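You operate a simulated robot arm through the tools that you are given. There is no shell and no other tool.

The job below is to be done with a simulated two-armed robot. You get a single attempt, and the scene is never put back.

JOB
Take the blue rag from the plank bench top and lay it out flat on the ply bench top.

It is judged by the outcome, as a careful person would: the job done as asked, and still so three seconds after it is handed in. It fails if anything else is knocked over, pushed out of place, dropped, spilled or broken.

ROBOT AND FRAMES
Two 7-joint arms with two-finger parallel grippers on one trunk, on a base that moves. Base frame: it is fixed to the floor where the robot stands at the start and does not move with it; the origin is under the middle of the robot, x ahead of it, y to its left, z up; the surface under the hand at the start is at about z = 0.8. Units: m, degrees, N and s.
The left shoulder is at the start at [0.02, 0.113, 1.122], the right one opposite. With the tool pointing down near the work surface each hand reaches from about 0.24 to 0.6 m from the robot's upright axis, wherever it stands, measured 20 degrees to its own side. Places, roughly: ply bench top [2.4, 0.7, 0.8]. Payload 1.57 kg a hand.
Tool frame (each hand has its own): the origin (TCP) lies between the finger pads and is the grasp point; the fingertips stand 0.03 m ahead of it; z points along the fingers, y is the line along which they close. The gripper opens to 0.08 m. The fingers are 0.017 m wide and 0.012 m thick; the gripper's body (0.04 by 0.082 m) begins 0.08 m behind the TCP.
Orientation is that of the tool frame in the base frame, as a unit quaternion [w, x, y, z]. With the fingers straight down and closing along the base's y, the tool's x points along the base's -x, its y along +y and its z along -z.

CONTROLS
- The arms move only by the tool arm_command. It takes "left_steps", "right_steps" or both (then of equal length, played together; a hand with none holds still); each is a list of rows, each an object of numbers (a shift or turn left out is 0, a gripper value left out holds the last): "x", "y", "z": the shift along the base's x, y, z in units of 30 mm (1.0 is 30 mm); "ax", "ay", "az": the turn, a rotation vector about the base's x, y, z in units of 4 degrees (1.0 is 4 degrees); "fingers": the opening, from 0 (shut) to 1 (fully open). In form: [{"x": .., "y": .., "z": .., "ax": .., "ay": .., "az": .., "fingers": ..}, ...]. A call has 1 to 20 rows; each row shifts and turns the commanded pose from where the row before left it. A call with a number of a shift or a turn outside -1 to 1 is refused whole. Rows are played at 5 a second. More than 0.05 m and 8.6 degrees between two rows, or a gripper value outside its range, and nothing of the call is played. A pose out of reach is approached as far as the arm can. The call stops where the force on the tool passes 40 N (or 10 N more than at its start, if that is more) or the arm is blocked; 0.2 s more then pass. The fingers move at their own pace (about 0.045 m/s each) and stop on an object; they squeeze with about 42 N. The grip force told is the motor's: it shows also when the fingers shut on nothing. Time passes only in rows, and 0.2 s behind the last, so rows that do not move let the fingers close. The reply holds the time, the measured pose of the TCP, the force on the tool along the base axes, the opening and the grip force, in the units named above and with some noise, with the torque about the TCP (base axes, N m) and any sound that the robot's microphone picked up.
- Cameras (640 x 400 px; columns grow to the right, rows downward): "scene" is now at [0.0917, -0.01, 1.241]; the picture's right is [-0.10, -0.99, 0.00], its down [-0.64, 0.07, -0.76] and it looks along [0.76, -0.08, -0.64] (base axes); focal length 284 px, centre (320, 200). "left" rides on the left gripper at [0.072, 0.007, -0.122] in its tool frame; the picture's right is [-0.09, 1.00, 0.00], its down [-0.84, -0.08, -0.54] and it looks along [-0.54, -0.05, 0.84] (tool axes); focal length 238 px, centre (320, 200). "right" rides on the right gripper at [0.072, -0.007, -0.122] in its tool frame; the picture's right is [0.09, 1.00, 0.00], its down [-0.84, 0.08, -0.54] and it looks along [-0.54, 0.05, 0.84] (tool axes); focal length 238 px, centre (320, 200). There is no depth. A picture from a camera that has moved, and an enlarged one, comes with that camera's place and axes in the base frame and with its lens.
- capture(camera): a new picture of that camera. No time passes.
- lift_body(by): moves the trunk up (or, below 0, down) by that many m; the arms and the scene camera ride with it, the base frame stays. It gives what a move gives, with no picture.
- steer(legs): drives the robot by 1 to 6 legs, each [ahead, left, turn to the left] in m, m and degrees, along the robot's own axes; the way and the turn of a leg run together, so that a leg with both is an arc; at most 1.5 m and 180 degrees a leg. The arms and the cameras ride along, it lands a little off, and it stops where it bumps. It gives what a move gives.
- aim_head(pan, tilt): turns the head with the scene camera to pan (to the left, within 80 degrees either way) and tilt (down, from -29 to 69), counted from straight ahead of the robot. It gives what a move gives.
- close_up(camera, box): a new picture of the part [left, top, right, bottom] of that camera's present view, enlarged. No time passes.
- sign_off(): hands the job in; it is judged then, once.

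Nothing tells you exact positions but the pictures and the camera data. Unless the task says otherwise, let go and move clear before handing in.

The tools are called after "Request:" as name(argument=value, ...) on one line, values as JSON. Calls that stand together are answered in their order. arm_command: Moves the arms, as the interface text tells. Its arguments: {"type":"object","properties":{"left_steps":{"type":"array"},"right_steps":{"type":"array"}},"required":[]} The other tools are called the same way: lift_body (by) moves the trunk up or down; steer (legs) drives the base; aim_head (pan, tilt) turns the head that bears the scene camera; capture (camera) takes a picture; close_up (camera, box) takes an enlarged picture of a part of a camera's view; sign_off () hands the job in.

At the start:

```text
clock: 0.0
left_eef_pos: [0.4869, 0.2148, 1.0238]
left_ee_rot: [0.0, 0.0, 1.0, 0.0]
left_wrist_force: [0.4, -0.2, 0.2]
left_torque: [-0.03, 0.0, 0.01]
left_gripper_width: 0.08
left_grasp_force: 0.0
right_eef_pos: [0.4525, -0.2146, 0.9399]
right_ee_rot: [0.0, 0.0, 1.0, -0.001]
right_wrist_force: [0.5, 0.6, -0.3]
right_torque: [-0.01, 0.02, 0.01]
right_gripper_width: 0.08
right_grasp_force: 0.0
trunk travel left (down, up): [-0.175, 0.395]
robot x, y, heading: [-0.0015, 0.002, 0.3]
head pan, tilt (commanded): [-5.9, 40.1]
```

scene: 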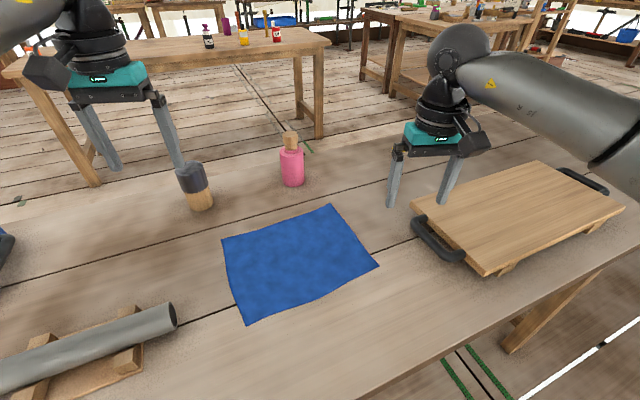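
right: 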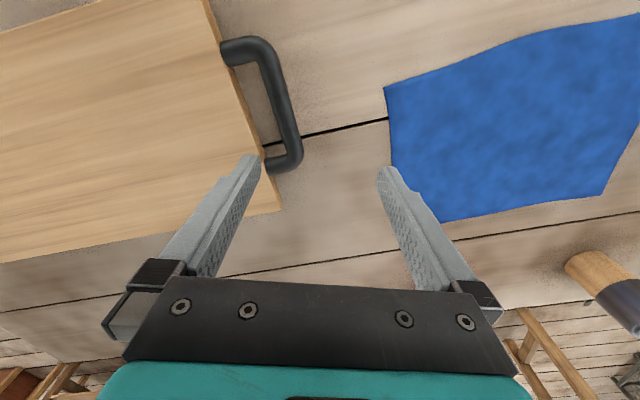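
left: 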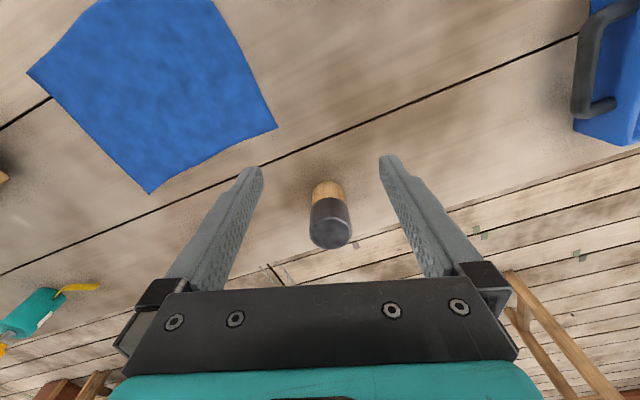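

The blue rag lies flat on the plank bench in front of me, about 0.26 x 0.20 m, with corners near (0.51, 0.15), (0.60, -0.09), (0.41, -0.16) and (0.32, 0.09). The ply bench looks to be the one at upper left. I'll look around before I move anything.

Request:
aim_head(pan=30, tilt=20)

Request:
capture(camera="scene")

Request:
aim_head(pan=70, tilt=35)

Request:
capture(camera="scene")

Request:
aim_head(pan=-60, tilt=35)

Request:
capture(camera="scene")

```text
clock: 1.0
left_eef_pos: [0.4878, 0.2158, 1.0237]
left_ee_rot: [-0.001, 0.0, 1.0, 0.0]
left_wrist_force: [-0.1, 0.9, -0.6]
left_torque: [0.02, 0.02, 0.01]
left_gripper_width: 0.0799
left_grasp_force: 0.0
right_eef_pos: [0.4524, -0.213, 0.9396]
right_ee_rot: [0.0, 0.0, 1.0, 0.0]
right_wrist_force: [-1.0, -0.9, -0.5]
right_torque: [0.0, -0.02, -0.02]
right_gripper_width: 0.0799
right_grasp_force: 0.1
trunk travel left (down, up): [-0.175, 0.395]
robot x, y, heading: [-0.0021, -0.0009, 0.1]
head pan, tilt (commanded): [30.0, 20.0]
```

```text
taken
camera scene: at [0.0879, 0.0453, 1.2725], right [0.5, -0.87, 0.0], down [-0.3, -0.17, -0.94], along [0.81, 0.47, -0.34], focal length 284 px, centre (320, 200)
```

scene: 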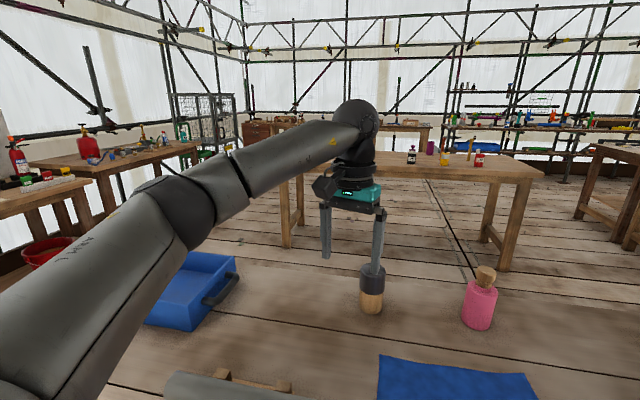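

```text
clock: 2.1
left_eef_pos: [0.4874, 0.2157, 1.0234]
left_ee_rot: [0.0, 0.001, 1.0, 0.0]
left_wrist_force: [-0.3, 0.7, -0.7]
left_torque: [-0.02, 0.0, 0.0]
left_gripper_width: 0.0802
left_grasp_force: 0.0
right_eef_pos: [0.452, -0.2141, 0.9398]
right_ee_rot: [0.0, 0.0, 1.0, -0.001]
right_wrist_force: [-0.1, -0.4, 0.2]
right_torque: [0.02, -0.01, 0.03]
right_gripper_width: 0.0799
right_grasp_force: 0.1
trunk travel left (down, up): [-0.175, 0.395]
robot x, y, heading: [0.0016, -0.0033, -0.1]
head pan, tilt (commanded): [70.0, 35.0]
```

```text
taken
camera scene: at [0.0374, 0.0815, 1.2487], right [0.94, -0.34, 0.0], down [-0.2, -0.54, -0.82], along [0.28, 0.77, -0.57], focal length 284 px, centre (320, 200)
```

scene: 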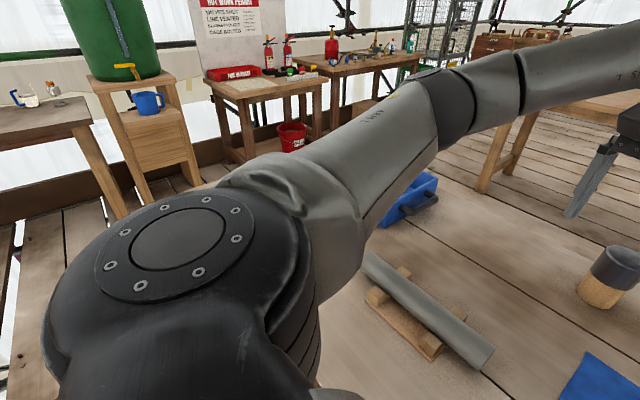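

```text
clock: 4.2
left_eef_pos: [0.4868, 0.2153, 1.0224]
left_ee_rot: [0.0, 0.0, 1.0, 0.0]
left_wrist_force: [-0.2, 0.4, -0.1]
left_torque: [0.0, 0.0, 0.04]
left_gripper_width: 0.08
left_grasp_force: 0.1
right_eef_pos: [0.4528, -0.2142, 0.9402]
right_ee_rot: [0.0, 0.0, 1.0, 0.0]
right_wrist_force: [0.0, 0.8, -0.4]
right_torque: [0.01, 0.0, 0.02]
right_gripper_width: 0.08
right_grasp_force: 0.1
trunk travel left (down, up): [-0.175, 0.395]
robot x, y, heading: [0.0034, 0.0001, 0.1]
head pan, tilt (commanded): [-60.0, 35.0]
```

```text
taken
camera scene: at [0.0513, -0.0774, 1.2487], right [-0.87, -0.5, 0.0], down [-0.29, 0.5, -0.82], along [0.41, -0.71, -0.57], focal length 284 px, centre (320, 200)
```

scene: 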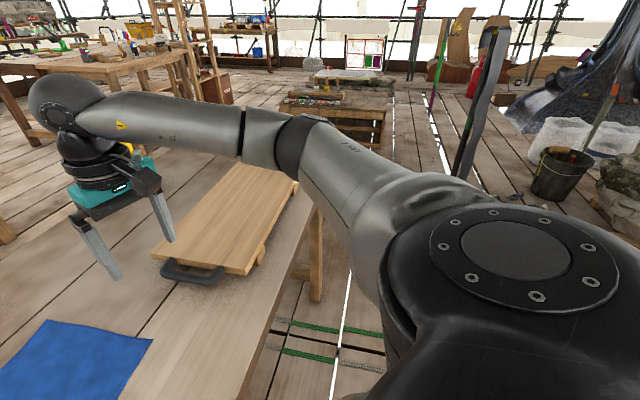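

The plank bench is turned about 20° from my axes, and it also carries a pipe on blocks, a mallet-like tool, a pink bottle, a board and a blue box. I'll map its extents and the ways around it next.

Request:
aim_head(pan=0, tilt=60)

Request:
capture(camera="scene")

Request:
aim_head(pan=55, tilt=60)

Request:
capture(camera="scene")

Request:
aim_head(pan=-45, tilt=15)

Request:
capture(camera="scene")

Request:
aim_head(pan=8, tilt=25)

Request:
capture(camera="scene")

```text
clock: 5.5
left_eef_pos: [0.4874, 0.2151, 1.0225]
left_ee_rot: [0.0, 0.0, 1.0, 0.0]
left_wrist_force: [0.0, 0.3, 0.2]
left_torque: [-0.01, -0.02, -0.01]
left_gripper_width: 0.0803
left_grasp_force: 0.1
right_eef_pos: [0.4525, -0.2145, 0.9408]
right_ee_rot: [0.0, 0.0, 1.0, 0.001]
right_wrist_force: [0.6, 0.2, -0.7]
right_torque: [0.0, -0.03, 0.04]
right_gripper_width: 0.0798
right_grasp_force: 0.1
trunk travel left (down, up): [-0.175, 0.395]
robot x, y, heading: [-0.0019, 0.0005, 0.0]
head pan, tilt (commanded): [0.0, 60.0]
```

```text
taken
camera scene: at [0.0739, -0.0013, 1.2144], right [0.0, -1.0, 0.0], down [-0.87, 0.0, -0.5], along [0.5, 0.0, -0.87], focal length 284 px, centre (320, 200)
```

scene: 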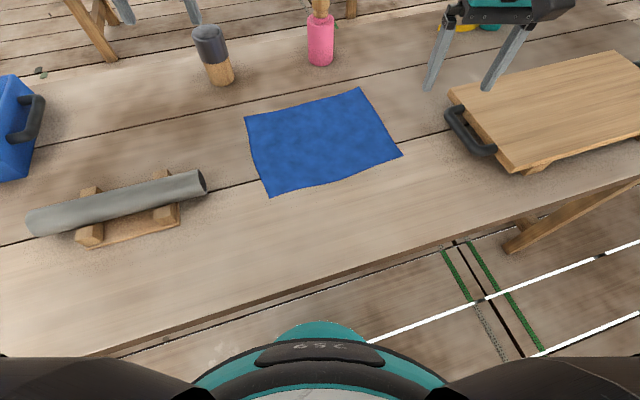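

```text
clock: 6.7
left_eef_pos: [0.4873, 0.2152, 1.0226]
left_ee_rot: [0.0, 0.0, 1.0, 0.001]
left_wrist_force: [0.2, -0.6, -0.7]
left_torque: [-0.01, -0.04, -0.01]
left_gripper_width: 0.0802
left_grasp_force: 0.1
right_eef_pos: [0.4531, -0.214, 0.9394]
right_ee_rot: [0.001, 0.0, 1.0, 0.0]
right_wrist_force: [0.5, -0.2, 0.2]
right_torque: [0.01, 0.01, -0.02]
right_gripper_width: 0.0801
right_grasp_force: 0.0
trunk travel left (down, up): [-0.175, 0.395]
robot x, y, heading: [-0.002, 0.0033, 0.1]
head pan, tilt (commanded): [55.0, 60.0]
```

```text
taken
camera scene: at [0.0455, 0.0534, 1.2144], right [0.82, -0.57, 0.0], down [-0.5, -0.71, -0.5], along [0.29, 0.41, -0.87], focal length 284 px, centre (320, 200)
```

scene: 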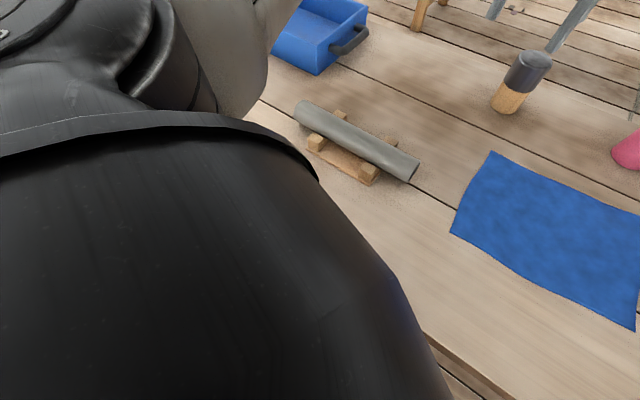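

```text
clock: 8.5
left_eef_pos: [0.4874, 0.2161, 1.0232]
left_ee_rot: [0.001, 0.0, 1.0, 0.0]
left_wrist_force: [-0.2, 0.0, -0.9]
left_torque: [0.04, 0.0, 0.0]
left_gripper_width: 0.0799
left_grasp_force: 0.0
right_eef_pos: [0.4526, -0.2143, 0.9407]
right_ee_rot: [0.0, 0.0, 1.0, 0.0]
right_wrist_force: [0.3, 0.2, 0.4]
right_torque: [0.0, 0.03, -0.03]
right_gripper_width: 0.08
right_grasp_force: 0.1
trunk travel left (down, up): [-0.175, 0.395]
robot x, y, heading: [0.0004, 0.0025, -0.1]
head pan, tilt (commanded): [-45.0, 15.0]
```

```text
taken
camera scene: at [0.0733, -0.0672, 1.2807], right [-0.71, -0.71, 0.0], down [-0.18, 0.18, -0.97], along [0.68, -0.68, -0.26], focal length 284 px, centre (320, 200)
```

scene: 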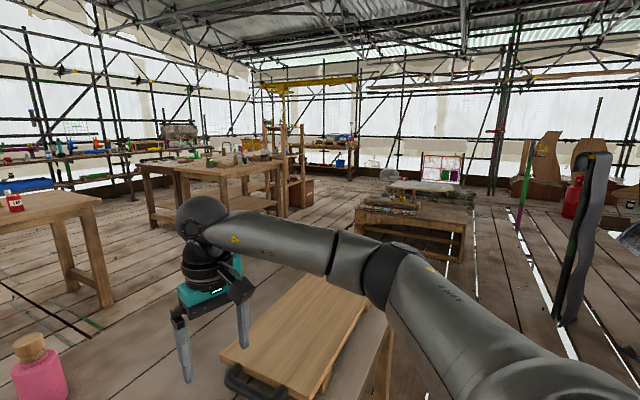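

```text
clock: 9.7
left_eef_pos: [0.4874, 0.2161, 1.0235]
left_ee_rot: [0.001, 0.0, 1.0, 0.0]
left_wrist_force: [1.0, 0.6, -0.7]
left_torque: [0.02, -0.01, -0.01]
left_gripper_width: 0.0803
left_grasp_force: 0.0
right_eef_pos: [0.4526, -0.2134, 0.941]
right_ee_rot: [-0.001, 0.0, 1.0, 0.0]
right_wrist_force: [0.6, 1.0, 0.8]
right_torque: [0.0, -0.01, -0.01]
right_gripper_width: 0.08
right_grasp_force: 0.1
trunk travel left (down, up): [-0.175, 0.395]
robot x, y, heading: [0.0019, -0.0007, -0.0]
head pan, tilt (commanded): [8.0, 25.0]
```

```text
taken
camera scene: at [0.0984, 0.0115, 1.2645], right [0.14, -0.99, 0.0], down [-0.42, -0.06, -0.91], along [0.9, 0.13, -0.42], focal length 284 px, centre (320, 200)
```

scene: 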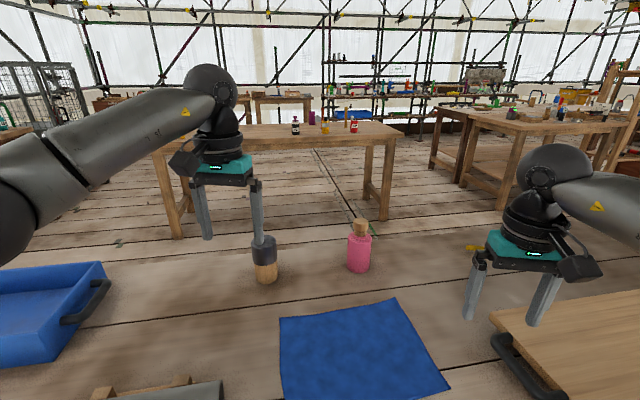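

I've mapped the rag corners: near-left D (0.318, 0.083), near-right C (0.411, -0.153), far-left A (0.503, 0.150) and far-right B (0.593, -0.088). The plan is to pinch both corners of the near edge, one with each hand, so I'll bring the hands above those spots first, turned 21° to line up with the edge.

Request:
arm_command(left_steps=[{"x": -0.62, "y": -0.63, "z": -0.3, "az": 0.656, "fingers": 0.5}, {"x": -0.62, "y": -0.63, "z": -0.3, "az": 0.656}, {"x": -0.62, "y": -0.63, "z": -0.3, "az": 0.656}, {"x": -0.62, "y": -0.63, "z": -0.3, "az": 0.656}, {"x": -0.62, "y": -0.63, "z": -0.3, "az": 0.656}, {"x": -0.62, "y": -0.63, "z": -0.3, "az": 0.656}, {"x": -0.62, "y": -0.63, "z": -0.3, "az": 0.656}, {"x": -0.62, "y": -0.63, "z": -0.3, "az": 0.656}, {}], right_steps=[{"x": -0.166, "y": 0.368, "z": 0.1, "az": 0.656, "fingers": 0.5}, {"x": -0.166, "y": 0.368, "z": 0.1, "az": 0.656}, {"x": -0.166, "y": 0.368, "z": 0, "az": 0.656}, {"x": -0.166, "y": 0.368, "z": 0, "az": 0.656}, {"x": -0.166, "y": 0.368, "z": 0, "az": 0.656}, {"x": -0.166, "y": 0.368, "z": 0, "az": 0.656}, {"x": -0.166, "y": 0.368, "z": 0, "az": 0.656}, {"x": -0.166, "y": 0.368, "z": 0, "az": 0.656}, {}])

Request:
aim_head(pan=0, tilt=60)

Request:
capture(camera="scene")

Request:
capture(camera="left")

Request:
capture(camera="right")

```text
clock: 11.7
left_eef_pos: [0.3378, 0.0626, 0.9506]
left_ee_rot: [0.0, -0.184, 0.983, -0.001]
left_wrist_force: [-0.7, -0.6, -0.7]
left_torque: [-0.01, -0.01, 0.0]
left_gripper_width: 0.0401
left_grasp_force: 0.0
right_eef_pos: [0.4119, -0.1258, 0.9455]
right_ee_rot: [0.0, -0.182, 0.983, 0.0]
right_wrist_force: [0.5, -0.4, 0.2]
right_torque: [-0.03, 0.01, -0.04]
right_gripper_width: 0.0401
right_grasp_force: 0.0
trunk travel left (down, up): [-0.175, 0.395]
robot x, y, heading: [0.0027, -0.0033, -0.0]
head pan, tilt (commanded): [8.0, 25.0]
```

```text
clock: 12.7
left_eef_pos: [0.3383, 0.0638, 0.9508]
left_ee_rot: [0.0, -0.182, 0.983, 0.0]
left_wrist_force: [-0.1, -0.1, -0.6]
left_torque: [0.0, 0.0, -0.03]
left_gripper_width: 0.0399
left_grasp_force: 0.0
right_eef_pos: [0.4125, -0.1254, 0.9462]
right_ee_rot: [0.0, -0.182, 0.983, 0.001]
right_wrist_force: [-0.5, 0.2, 0.2]
right_torque: [0.01, -0.02, 0.01]
right_gripper_width: 0.04
right_grasp_force: 0.1
trunk travel left (down, up): [-0.175, 0.395]
robot x, y, heading: [-0.0035, 0.0003, -0.2]
head pan, tilt (commanded): [0.0, 60.0]
```

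```text
taken
camera scene: at [0.0739, -0.0012, 1.2144], right [0.0, -1.0, 0.0], down [-0.87, 0.0, -0.5], along [0.5, 0.0, -0.87], focal length 284 px, centre (320, 200)
```

scene: 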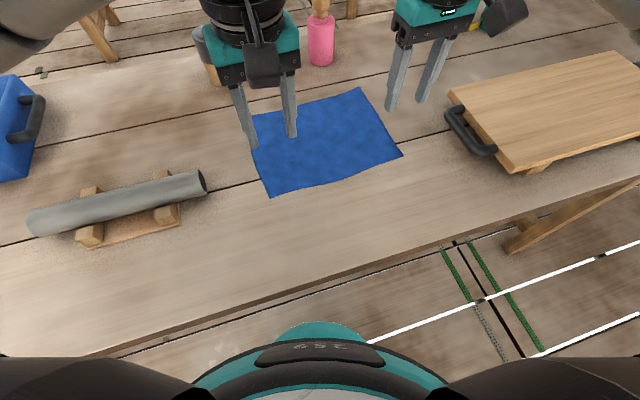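

```text
taken
camera left: at [0.2696, 0.0434, 1.0721], right [-0.27, 0.96, 0.0], down [0.81, 0.23, 0.54], along [0.52, 0.15, -0.84], focal length 238 px, centre (320, 200)
```

left: 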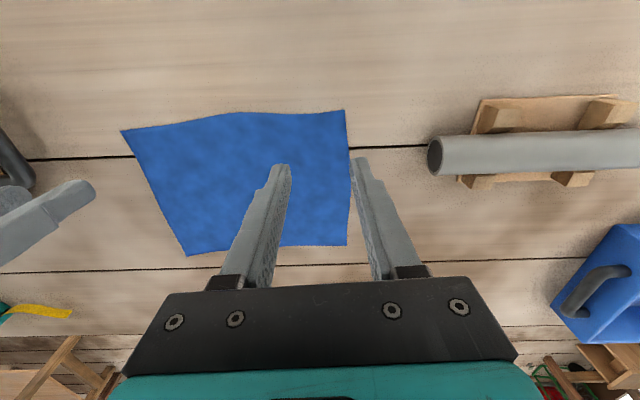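

```text
taken
camera right: at [0.3474, -0.1575, 1.0672], right [-0.44, 0.9, 0.0], down [0.75, 0.37, 0.54], along [0.49, 0.24, -0.84], focal length 238 px, centre (320, 200)
```

right: 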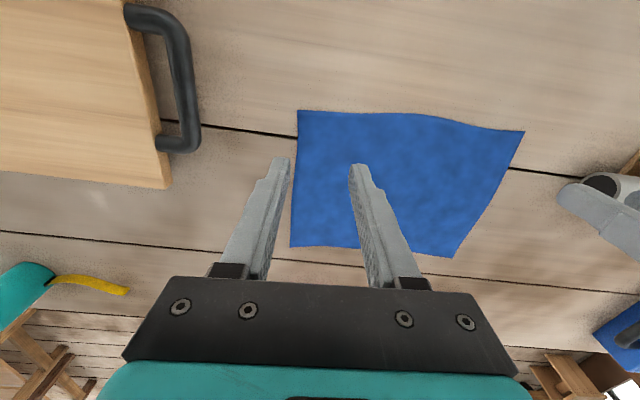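

The wrist cameras confirm corners D and C, and the hands are over their targets. Next I'll lower both to just above the cloth.

Request:
arm_command(left_steps=[{"z": -0.8}, {"z": -0.8}, {"z": -0.8}, {"z": -0.8}, {"z": -0.3}, {}], right_steps=[{"z": -0.75}, {"z": -0.75}, {"z": -0.75}, {"z": -0.75}, {"z": -0.35}, {}])

Request:
capture(camera="left")

Request:
capture(camera="right")

Request:
capture(camera="scene")

```text
clock: 14.1
left_eef_pos: [0.3376, 0.0641, 0.845]
left_ee_rot: [0.0, -0.182, 0.983, 0.001]
left_wrist_force: [0.7, 0.7, 0.4]
left_torque: [0.0, 0.02, 0.02]
left_gripper_width: 0.0401
left_grasp_force: 0.0
right_eef_pos: [0.4133, -0.1267, 0.8458]
right_ee_rot: [0.0, -0.181, 0.983, 0.001]
right_wrist_force: [0.7, -0.6, 0.6]
right_torque: [0.0, 0.02, -0.02]
right_gripper_width: 0.0399
right_grasp_force: 0.0
trunk travel left (down, up): [-0.175, 0.395]
robot x, y, heading: [-0.0, 0.0009, -0.1]
head pan, tilt (commanded): [0.0, 60.0]
```

```text
taken
camera left: at [0.2696, 0.0446, 0.9667], right [-0.27, 0.96, 0.0], down [0.81, 0.23, 0.54], along [0.52, 0.15, -0.84], focal length 238 px, centre (320, 200)
```

left: 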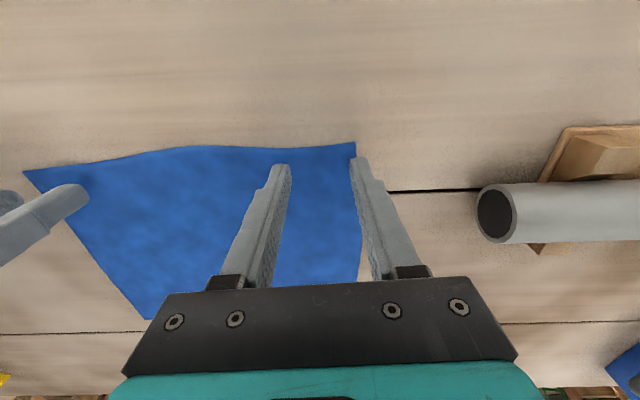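

```text
taken
camera right: at [0.3484, -0.1576, 0.9666], right [-0.44, 0.9, 0.0], down [0.75, 0.37, 0.54], along [0.49, 0.24, -0.84], focal length 238 px, centre (320, 200)
```

right: 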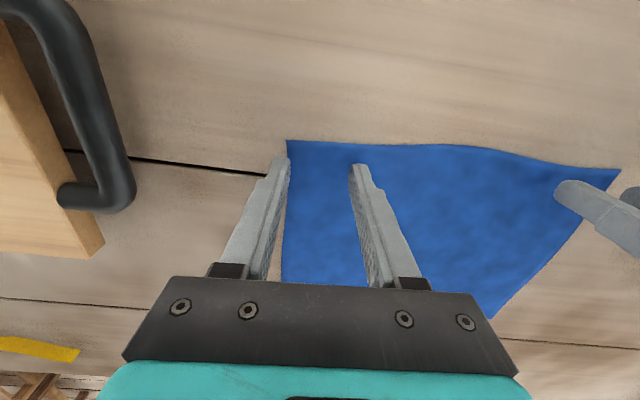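

```text
taken
camera scene: at [0.0738, -0.0012, 1.2144], right [0.0, -1.0, 0.0], down [-0.87, 0.0, -0.5], along [0.5, 0.0, -0.87], focal length 284 px, centre (320, 200)
```

scene: 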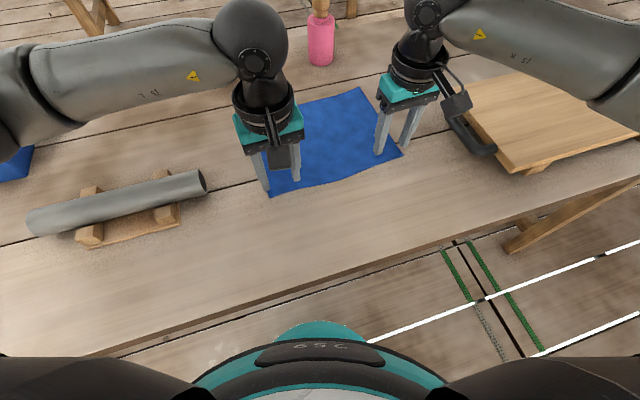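

Both hands are just above the cloth. I'll shift each 8 mm inward so both fingers land on cloth, then lower gently until they touch.

Request:
arm_command(left_steps=[{"x": 0.097, "y": -0.248}, {"z": -0.2}, {"z": -0.15}, {"z": -0.1}, {}], right_steps=[{"x": -0.097, "y": 0.248}, {"z": -0.2}, {"z": -0.15}, {"z": -0.1}, {}])

```text
clock: 15.3
left_eef_pos: [0.3418, 0.0556, 0.8332]
left_ee_rot: [-0.001, -0.183, 0.983, 0.0]
left_wrist_force: [0.4, 0.3, -0.8]
left_torque: [0.04, 0.01, -0.02]
left_gripper_width: 0.0399
left_grasp_force: 0.1
right_eef_pos: [0.4097, -0.1184, 0.8324]
right_ee_rot: [-0.001, -0.181, 0.984, 0.0]
right_wrist_force: [0.5, -0.1, 1.2]
right_torque: [0.02, 0.0, -0.01]
right_gripper_width: 0.04
right_grasp_force: 0.1
trunk travel left (down, up): [-0.175, 0.395]
robot x, y, heading: [-0.0002, 0.0006, -0.1]
head pan, tilt (commanded): [0.0, 60.0]
```

Request:
arm_command(left_steps=[{"z": -0.08}, {"z": -0.05}, {}], right_steps=[{"z": -0.08}, {"z": -0.05}, {}])

Request:
capture(camera="left")

```text
clock: 16.1
left_eef_pos: [0.3414, 0.0565, 0.8311]
left_ee_rot: [0.004, -0.183, 0.983, -0.002]
left_wrist_force: [2.6, 0.9, 25.1]
left_torque: [0.37, 0.14, -0.08]
left_gripper_width: 0.0402
left_grasp_force: 0.1
right_eef_pos: [0.4097, -0.1192, 0.8308]
right_ee_rot: [0.004, -0.182, 0.983, 0.001]
right_wrist_force: [0.0, -2.5, 27.8]
right_torque: [0.21, 0.22, 0.07]
right_gripper_width: 0.0399
right_grasp_force: 0.0
trunk travel left (down, up): [-0.175, 0.395]
robot x, y, heading: [-0.0003, 0.0027, 0.2]
head pan, tilt (commanded): [0.0, 60.0]
```

```text
taken
camera left: at [0.2719, 0.0374, 0.9523], right [-0.27, 0.96, 0.0], down [0.81, 0.23, 0.55], along [0.53, 0.14, -0.84], focal length 238 px, centre (320, 200)
```

left: 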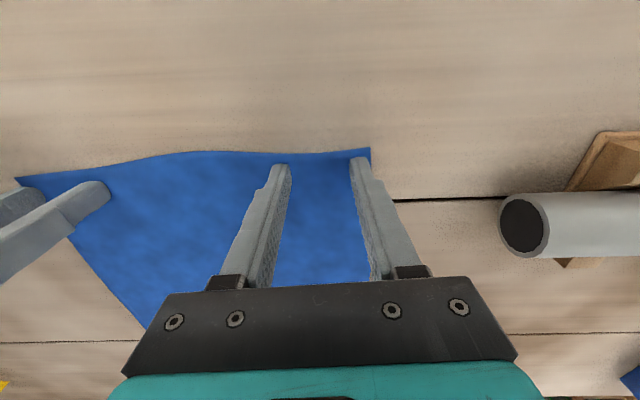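

Both hands are touching the cloth with about 25 N each, table surface at z ≈ 0.80. I'll ease off slightly and close the fingers to pinch up a fold at each corner.

Request:
arm_command(left_steps=[{"z": 0.03, "fingers": 0.5}, {"fingers": 0.0}, {}, {}, {}, {}, {}], right_steps=[{"z": 0.03, "fingers": 0.5}, {"fingers": 0.0}, {}, {}, {}, {}, {}])

Request:
capture(camera="left")

Request:
capture(camera="right")

Request:
capture(camera="scene")

```text
clock: 17.7
left_eef_pos: [0.3398, 0.0567, 0.832]
left_ee_rot: [0.001, -0.182, 0.983, -0.002]
left_wrist_force: [-1.6, 0.3, 28.6]
left_torque: [0.05, 0.05, 0.02]
left_gripper_width: 0.0
left_grasp_force: 21.1
right_eef_pos: [0.4073, -0.1183, 0.8309]
right_ee_rot: [0.002, -0.181, 0.983, 0.0]
right_wrist_force: [-0.7, 1.6, 24.8]
right_torque: [0.13, 0.04, 0.02]
right_gripper_width: 0.0
right_grasp_force: 21.4
trunk travel left (down, up): [-0.175, 0.395]
robot x, y, heading: [-0.0024, -0.0001, -0.1]
head pan, tilt (commanded): [0.0, 60.0]
```

```text
taken
camera left: at [0.2709, 0.0375, 0.9524], right [-0.27, 0.96, 0.0], down [0.81, 0.23, 0.54], along [0.52, 0.14, -0.84], focal length 238 px, centre (320, 200)
```

left: 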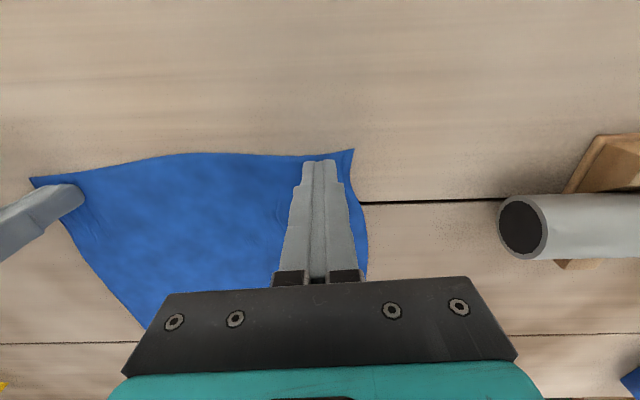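

```text
taken
camera right: at [0.3435, -0.1496, 0.9522], right [-0.44, 0.9, 0.0], down [0.75, 0.37, 0.55], along [0.49, 0.24, -0.84], focal length 238 px, centre (320, 200)
```

right: 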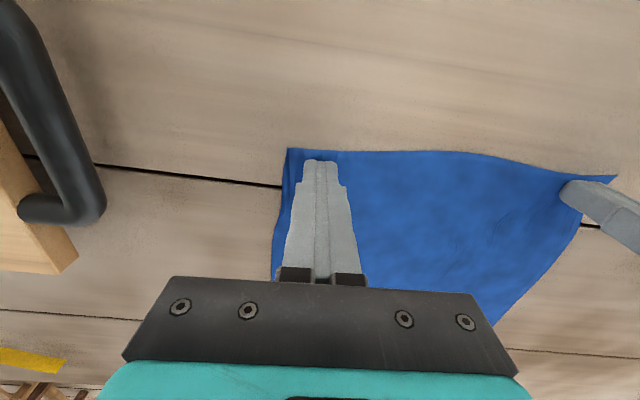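

```text
taken
camera scene: at [0.071, -0.0007, 1.2147], right [0.0, -1.0, 0.0], down [-0.86, 0.0, -0.5], along [0.5, 0.0, -0.86], focal length 284 px, centre (320, 200)
```

scene: 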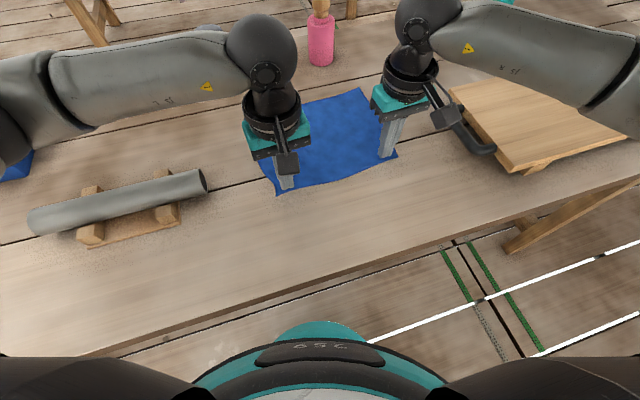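

The corners were drawn in as the fingers closed, so it looks pinched. I'll lift a few centimetres and check.

Request:
arm_command(left_steps=[{"z": 0.3}, {"z": 0.5}, {"z": 0.5}, {}], right_steps=[{"z": 0.3}, {"z": 0.5}, {"z": 0.5}, {}])

Request:
capture(camera="left")

Request:
capture(camera="right")

Request:
capture(camera="scene")

```text
clock: 18.7
left_eef_pos: [0.3414, 0.0565, 0.8687]
left_ee_rot: [0.0, -0.183, 0.983, 0.0]
left_wrist_force: [0.5, -0.2, -0.1]
left_torque: [-0.03, 0.03, 0.01]
left_gripper_width: 0.0
left_grasp_force: 21.3
right_eef_pos: [0.4089, -0.1191, 0.8673]
right_ee_rot: [-0.001, -0.181, 0.983, 0.0]
right_wrist_force: [0.1, -0.5, -1.0]
right_torque: [-0.02, -0.01, 0.01]
right_gripper_width: 0.0
right_grasp_force: 21.6
trunk travel left (down, up): [-0.175, 0.395]
robot x, y, heading: [-0.0002, -0.0018, 0.0]
head pan, tilt (commanded): [0.0, 60.0]
```

```text
taken
camera left: at [0.2732, 0.0375, 0.9901], right [-0.27, 0.96, 0.0], down [0.81, 0.23, 0.54], along [0.52, 0.15, -0.84], focal length 238 px, centre (320, 200)
```

left: 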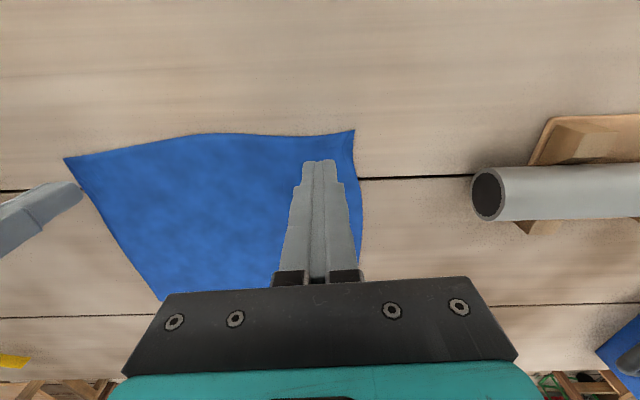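

```text
taken
camera right: at [0.3449, -0.1502, 0.9886], right [-0.44, 0.9, 0.0], down [0.75, 0.37, 0.54], along [0.49, 0.24, -0.84], focal length 238 px, centre (320, 200)
```

right: 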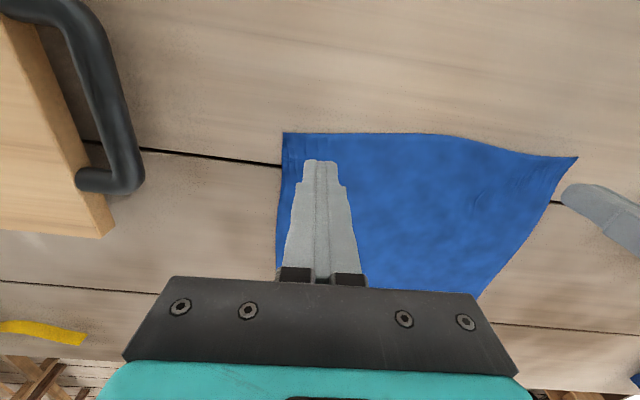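

```text
taken
camera scene: at [0.0739, -0.0012, 1.2143], right [0.0, -1.0, 0.0], down [-0.87, 0.0, -0.5], along [0.5, 0.0, -0.87], focal length 284 px, centre (320, 200)
```

scene: 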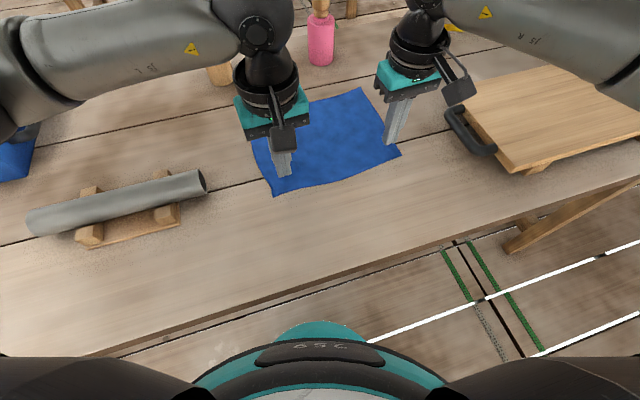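

The cloth slipped out and is still lying flat. I'll zoom in on the corners to see how it behaved.

Request:
close_up(camera="right", box=[260, 100, 600, 310])

Request:
close_up(camera="left", box=[40, 100, 400, 310])

Request:
close_up(camera="scene", box=[220, 70, 440, 210])

```text
1.88 times, centred on (430, 205) of right
camera zoom: at [0.3449, -0.1502, 0.9886], right [-0.44, 0.9, 0.0], down [0.75, 0.37, 0.54], along [0.49, 0.24, -0.84], focal length 449 px, centre (113, 191)
```

zoom: 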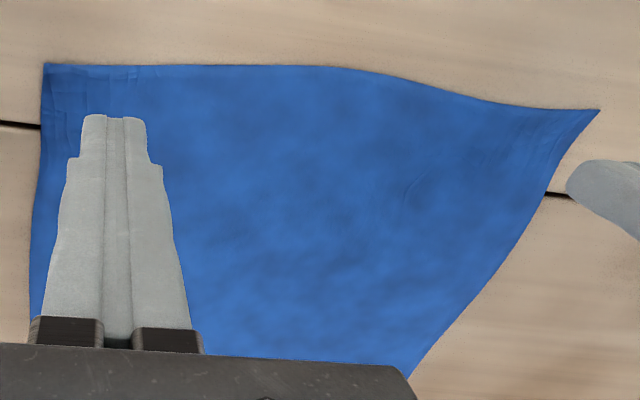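

```text
1.78 times, centred on (220, 205) of left
camera zoom: at [0.2732, 0.0375, 0.9901], right [-0.27, 0.96, 0.0], down [0.81, 0.23, 0.54], along [0.52, 0.15, -0.84], focal length 424 px, centre (498, 191)
```

zoom: 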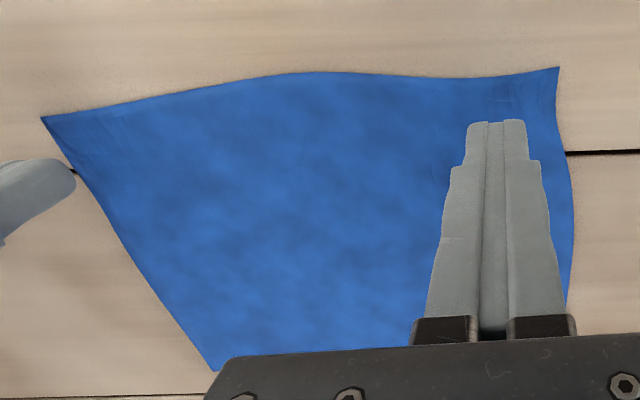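

```text
2.86 times, centred on (330, 140) of scene
camera zoom: at [0.0739, -0.0012, 1.2143], right [0.0, -1.0, 0.0], down [-0.87, 0.0, -0.5], along [0.5, 0.0, -0.87], focal length 811 px, centre (291, 371)
```

zoom: 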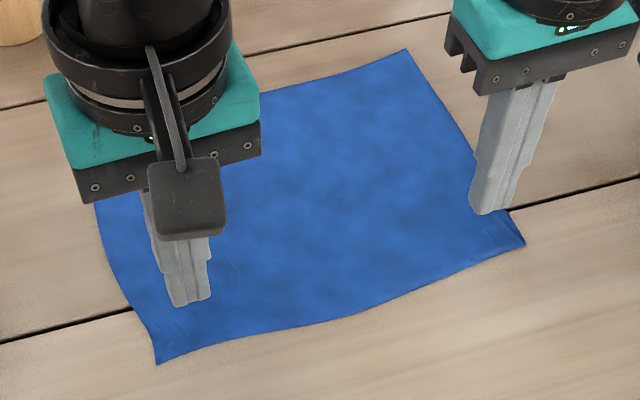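

The cloth slid under the fingers because the two hands were pulling against each other. I'll try one hand with a wider opening, going in stages and watching the fold form with the left camera.

Request:
arm_command(left_steps=[{"z": 0.5}, {"z": 0.5}, {"z": 0.5}, {}, {}, {}], right_steps=[{"x": -0.077, "y": 0.307, "fingers": 0.75}, {}, {"z": -0.9}, {"z": -0.25}, {"z": -0.15}, {}])

Request:
capture(camera="right")

Request:
capture(camera="left")

```text
clock: 20.1
left_eef_pos: [0.34, 0.0575, 0.9147]
left_ee_rot: [0.001, -0.183, 0.983, 0.0]
left_wrist_force: [0.4, 0.7, 0.5]
left_torque: [0.02, 0.02, 0.01]
left_gripper_width: 0.0001
left_grasp_force: 21.5
right_eef_pos: [0.4069, -0.1082, 0.8318]
right_ee_rot: [0.003, -0.181, 0.983, 0.001]
right_wrist_force: [-3.0, -2.4, 25.2]
right_torque: [0.16, 0.21, 0.07]
right_gripper_width: 0.0601
right_grasp_force: 0.1
trunk travel left (down, up): [-0.175, 0.395]
robot x, y, heading: [-0.0036, 0.0017, 0.0]
head pan, tilt (commanded): [0.0, 60.0]
```

```text
taken
camera right: at [0.3421, -0.1406, 0.9522], right [-0.44, 0.9, 0.0], down [0.75, 0.37, 0.55], along [0.49, 0.24, -0.84], focal length 238 px, centre (320, 200)
```

right: 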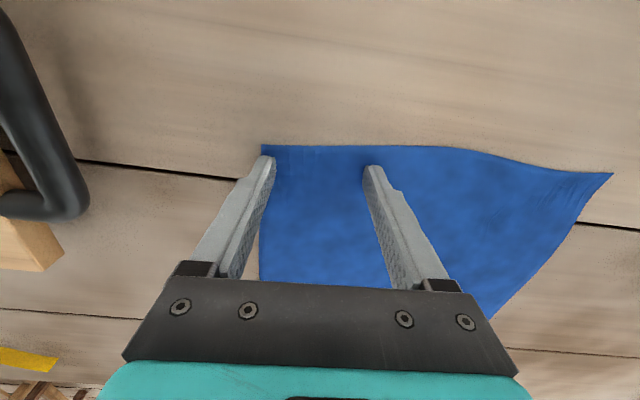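

```text
taken
camera left: at [0.2716, 0.0371, 1.0357], right [-0.27, 0.96, 0.0], down [0.81, 0.23, 0.54], along [0.52, 0.15, -0.84], focal length 238 px, centre (320, 200)
```

left: 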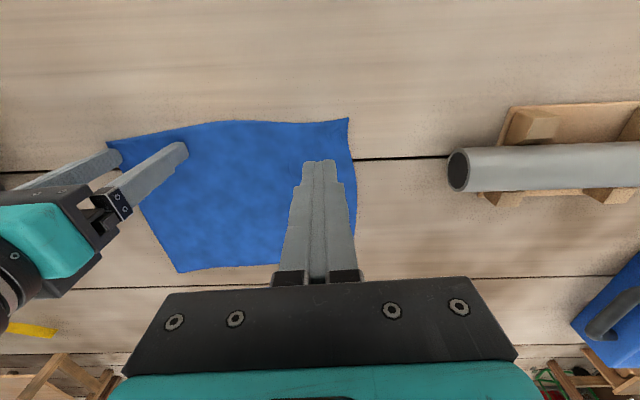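

Now I'll close partway and look for a fold.

Request:
arm_command(right_steps=[{"z": -0.02, "fingers": 0.6}, {"fingers": 0.45}, {"fingers": 0.35}, {}])

Request:
close_up(camera="right", box=[220, 100, 480, 300])

Request:
close_up(camera="left", box=[80, 90, 340, 290])

Request:
close_up(camera="scene", box=[220, 70, 440, 210])

```text
clock: 21.1
left_eef_pos: [0.3412, 0.0563, 0.9134]
left_ee_rot: [0.0, -0.182, 0.983, -0.001]
left_wrist_force: [-0.3, 0.0, -0.2]
left_torque: [0.0, -0.01, -0.02]
left_gripper_width: 0.0
left_grasp_force: 20.9
right_eef_pos: [0.4082, -0.1085, 0.8321]
right_ee_rot: [0.004, -0.182, 0.983, 0.001]
right_wrist_force: [-0.6, 2.5, 30.9]
right_torque: [0.12, 0.1, 0.04]
right_gripper_width: 0.0296
right_grasp_force: 5.5
trunk travel left (down, up): [-0.175, 0.395]
robot x, y, heading: [0.0057, 0.0003, 0.1]
head pan, tilt (commanded): [0.0, 60.0]
```

```text
2.00 times, centred on (350, 200) of right
camera zoom: at [0.3426, -0.1399, 0.952], right [-0.44, 0.9, 0.0], down [0.75, 0.37, 0.55], along [0.49, 0.24, -0.84], focal length 477 px, centre (260, 200)
```

zoom: 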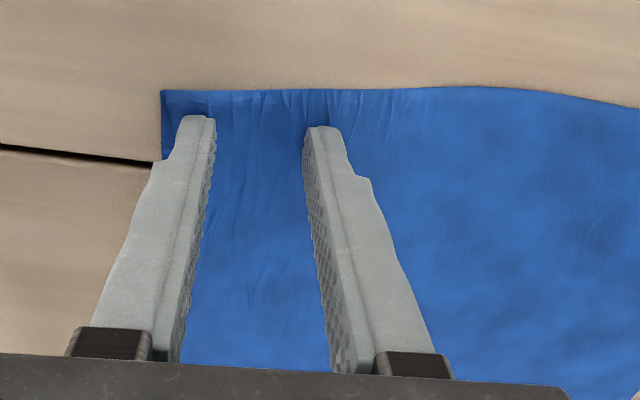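

```text
2.00 times, centred on (210, 190) of left
camera zoom: at [0.2715, 0.0376, 1.0354], right [-0.27, 0.96, 0.0], down [0.81, 0.23, 0.54], along [0.52, 0.15, -0.84], focal length 477 px, centre (540, 220)
```

zoom: 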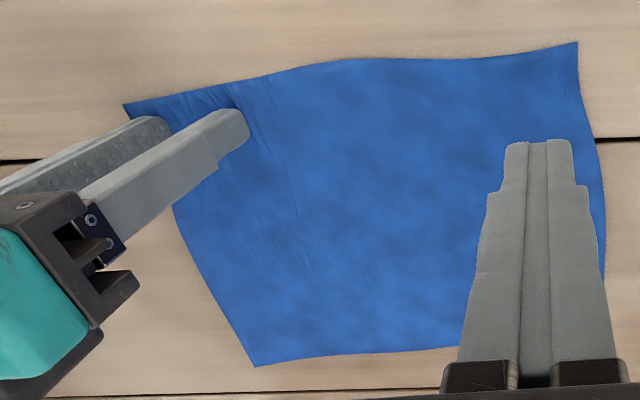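

```text
2.86 times, centred on (330, 140) of scene
camera zoom: at [0.0721, -0.0006, 1.2146], right [0.0, -1.0, 0.0], down [-0.87, 0.0, -0.5], along [0.5, 0.0, -0.87], focal length 811 px, centre (291, 371)
```

zoom: 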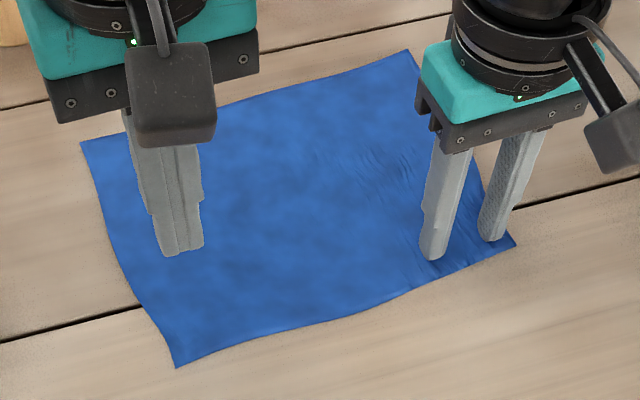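

The cloth is bunching into fine wrinkles between the fingers. I'll keep closing while holding the pressure and check whether any cloth stays in the grip.

Request:
arm_command(right_steps=[{"fingers": 0.25}, {"fingers": 0.15}, {"fingers": 0.08}, {"fingers": 0.0}, {}, {}])

Request:
close_up(camera="right", box=[220, 100, 480, 300])

Request:
close_up(camera="scene", box=[220, 70, 440, 210])

```text
clock: 22.5
left_eef_pos: [0.3394, 0.0572, 0.915]
left_ee_rot: [0.001, -0.182, 0.983, -0.001]
left_wrist_force: [0.7, 0.7, -0.3]
left_torque: [0.0, 0.03, -0.06]
left_gripper_width: 0.0
left_grasp_force: 21.2
right_eef_pos: [0.4078, -0.1084, 0.8314]
right_ee_rot: [0.005, -0.181, 0.984, 0.001]
right_wrist_force: [-0.8, -0.5, 32.0]
right_torque: [-0.08, 0.0, -0.01]
right_gripper_width: 0.0
right_grasp_force: 21.1
trunk travel left (down, up): [-0.175, 0.395]
robot x, y, heading: [0.002, -0.0032, 0.1]
head pan, tilt (commanded): [0.0, 60.0]
```

```text
2.00 times, centred on (350, 200) of right
camera zoom: at [0.3426, -0.1403, 0.952], right [-0.44, 0.9, 0.0], down [0.75, 0.37, 0.55], along [0.49, 0.24, -0.84], focal length 477 px, centre (260, 200)
```

zoom: 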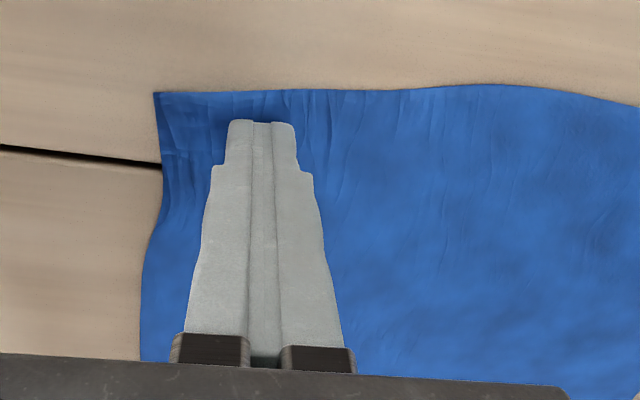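

```text
2.86 times, centred on (330, 140) of scene
camera zoom: at [0.0721, -0.0008, 1.2146], right [0.0, -1.0, 0.0], down [-0.87, 0.0, -0.5], along [0.5, 0.0, -0.87], focal length 811 px, centre (291, 371)
```

zoom: 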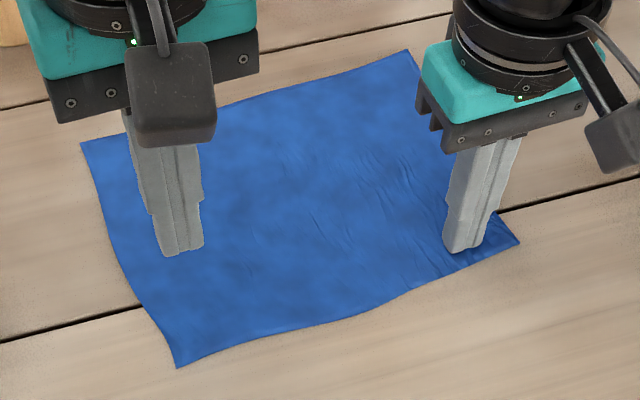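

Request:
arm_command(right_steps=[{"z": 0.1}, {"z": 0.2}, {"z": 0.4}, {}])

Request:
close_up(camera="right", box=[220, 100, 480, 300])

Request:
close_up(camera="scene", box=[220, 70, 440, 210])

```text
clock: 23.5
left_eef_pos: [0.3415, 0.0565, 0.9139]
left_ee_rot: [0.001, -0.183, 0.983, 0.0]
left_wrist_force: [-0.8, -0.3, -0.1]
left_torque: [0.06, -0.02, -0.03]
left_gripper_width: 0.0001
left_grasp_force: 21.0
right_eef_pos: [0.4066, -0.1091, 0.8488]
right_ee_rot: [-0.001, -0.182, 0.983, -0.001]
right_wrist_force: [0.5, 0.6, 0.2]
right_torque: [-0.01, -0.01, -0.04]
right_gripper_width: 0.0001
right_grasp_force: 21.4
trunk travel left (down, up): [-0.175, 0.395]
robot x, y, heading: [-0.0012, 0.001, -0.2]
head pan, tilt (commanded): [0.0, 60.0]
```

```text
2.00 times, centred on (350, 200) of right
camera zoom: at [0.3426, -0.1409, 0.9703], right [-0.44, 0.9, 0.0], down [0.76, 0.37, 0.54], along [0.48, 0.24, -0.84], focal length 477 px, centre (260, 200)
```

zoom: 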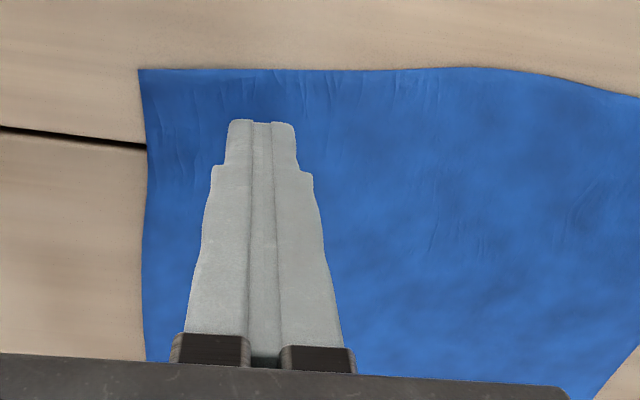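

```text
2.86 times, centred on (330, 140) of scene
camera zoom: at [0.0738, -0.0012, 1.2143], right [0.0, -1.0, 0.0], down [-0.87, 0.0, -0.5], along [0.5, 0.0, -0.87], focal length 811 px, centre (291, 371)
```

zoom: 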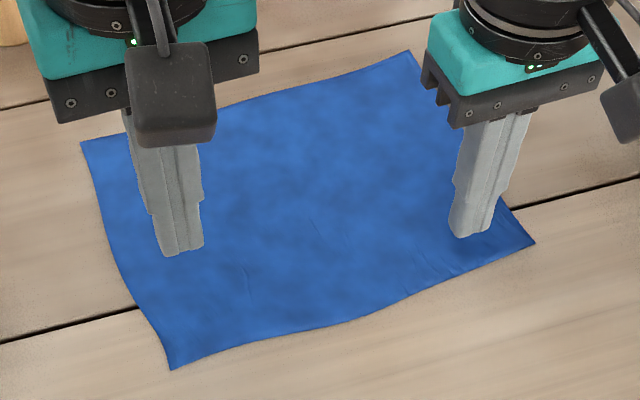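

The cloth relaxed straight out of the pinch: the fingertips just slide over it. I'll try another way with the right hand turned 90°, one finger outside the near edge so it pushes the hem up against the other finger.

Request:
arm_command(right_steps=[{"z": 0.6, "az": 1}, {"z": 0.6, "az": 1, "fingers": 0.625}, {"z": 0.6, "az": 1}, {"az": 1}, {"az": 1}, {"az": 1}, {"az": 1}, {"az": 1}, {"az": 1}, {"az": 1}, {"az": 1, "x": 0.1, "y": -0.2}, {"az": 1, "x": 0.1, "y": -0.2}, {"az": 1, "x": 0.1, "y": -0.2}, {"az": 1, "x": 0.123, "y": -0.253}, {"az": 1}, {"az": 1}, {"az": 1}, {"az": 1}, {"az": 1}, {"az": 1}])

Request:
arm_command(right_steps=[{"az": 0.96}, {"az": 0.96}, {"az": 0.96}, {"az": 0.96}, {}])

Request:
capture(camera="scene")

Request:
capture(camera="right")

Request:
capture(camera="left")

```text
clock: 27.7
left_eef_pos: [0.3422, 0.0565, 0.9133]
left_ee_rot: [-0.001, -0.183, 0.983, -0.001]
left_wrist_force: [0.3, 0.4, 0.0]
left_torque: [-0.01, -0.03, 0.0]
left_gripper_width: 0.0
left_grasp_force: 20.9
right_eef_pos: [0.4074, -0.1094, 0.9024]
right_ee_rot: [0.001, -0.476, 0.879, -0.001]
right_wrist_force: [0.7, -0.1, 0.6]
right_torque: [-0.02, -0.06, 0.0]
right_gripper_width: 0.0501
right_grasp_force: 0.0
right hand out of reach, approached as far as the arm can: row 10, 11, 12, 13, 14, 15, 16, 17, 18, 19, 20
trunk travel left (down, up): [-0.175, 0.395]
robot x, y, heading: [-0.0012, 0.0001, -0.1]
head pan, tilt (commanded): [0.0, 60.0]
```

```text
clock: 28.9
left_eef_pos: [0.3417, 0.057, 0.9147]
left_ee_rot: [0.0, -0.182, 0.983, 0.0]
left_wrist_force: [-0.4, 0.2, -0.1]
left_torque: [0.01, 0.0, 0.01]
left_gripper_width: 0.0
left_grasp_force: 21.3
right_eef_pos: [0.3763, -0.1042, 0.9009]
right_ee_rot: [0.0, -0.506, 0.863, -0.001]
right_wrist_force: [-0.1, 0.5, 0.7]
right_torque: [0.01, 0.0, -0.01]
right_gripper_width: 0.05
right_grasp_force: 0.1
right hand out of reach, approached as far as the arm can: row 1, 2, 3, 4
trunk travel left (down, up): [-0.175, 0.395]
robot x, y, heading: [-0.0015, 0.0038, -0.1]
head pan, tilt (commanded): [0.0, 60.0]
```

```text
taken
camera scene: at [0.0738, -0.0012, 1.2144], right [0.0, -1.0, 0.0], down [-0.87, 0.0, -0.5], along [0.5, 0.0, -0.87], focal length 284 px, centre (320, 200)
```

scene: 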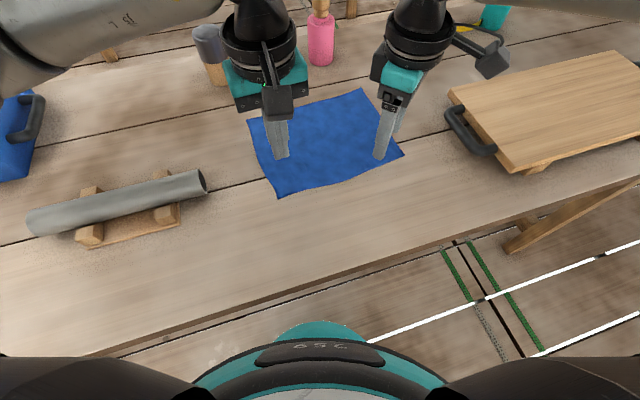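

```text
taken
camera right: at [0.3476, -0.1689, 1.0215], right [-0.91, 0.41, 0.0], down [0.34, 0.77, 0.54], along [0.22, 0.49, -0.84], focal length 238 px, centre (320, 200)
```

right: 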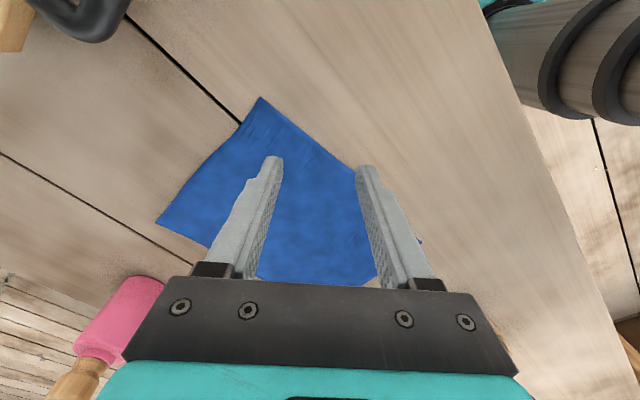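

```text
taken
camera left: at [0.273, 0.0371, 1.0349], right [-0.27, 0.96, 0.0], down [0.81, 0.23, 0.54], along [0.52, 0.15, -0.84], focal length 238 px, centre (320, 200)
```

left: 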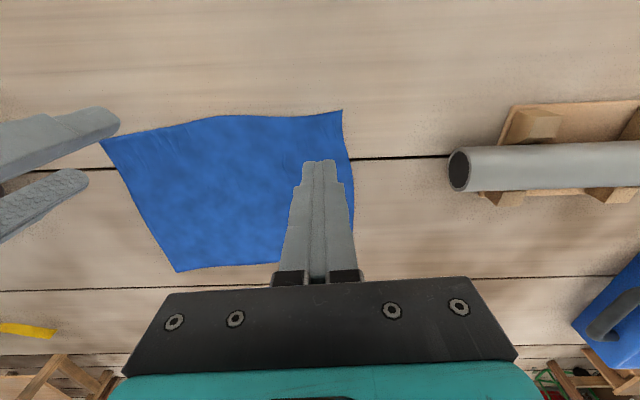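

The right wrist stops near +60°, so it has to turn the other way instead. I'll unwind it and rotate to about -64°.

Request:
arm_command(right_steps=[{"az": -1}, {"az": -1}, {"az": -1}, {"az": -1}, {"az": -1}, {"az": -1}, {}])

```text
clock: 30.5
left_eef_pos: [0.3418, 0.0568, 0.9139]
left_ee_rot: [0.001, -0.182, 0.983, 0.0]
left_wrist_force: [-0.1, -0.5, -0.2]
left_torque: [0.02, 0.01, 0.0]
left_gripper_width: 0.0
left_grasp_force: 21.5
right_eef_pos: [0.3772, -0.103, 0.9008]
right_ee_rot: [0.0, -0.314, 0.949, 0.0]
right_wrist_force: [-0.3, 0.4, -0.5]
right_torque: [-0.01, 0.02, -0.02]
right_gripper_width: 0.0498
right_grasp_force: 0.2
trunk travel left (down, up): [-0.175, 0.395]
robot x, y, heading: [-0.0011, -0.0019, -0.0]
head pan, tilt (commanded): [0.0, 60.0]
```

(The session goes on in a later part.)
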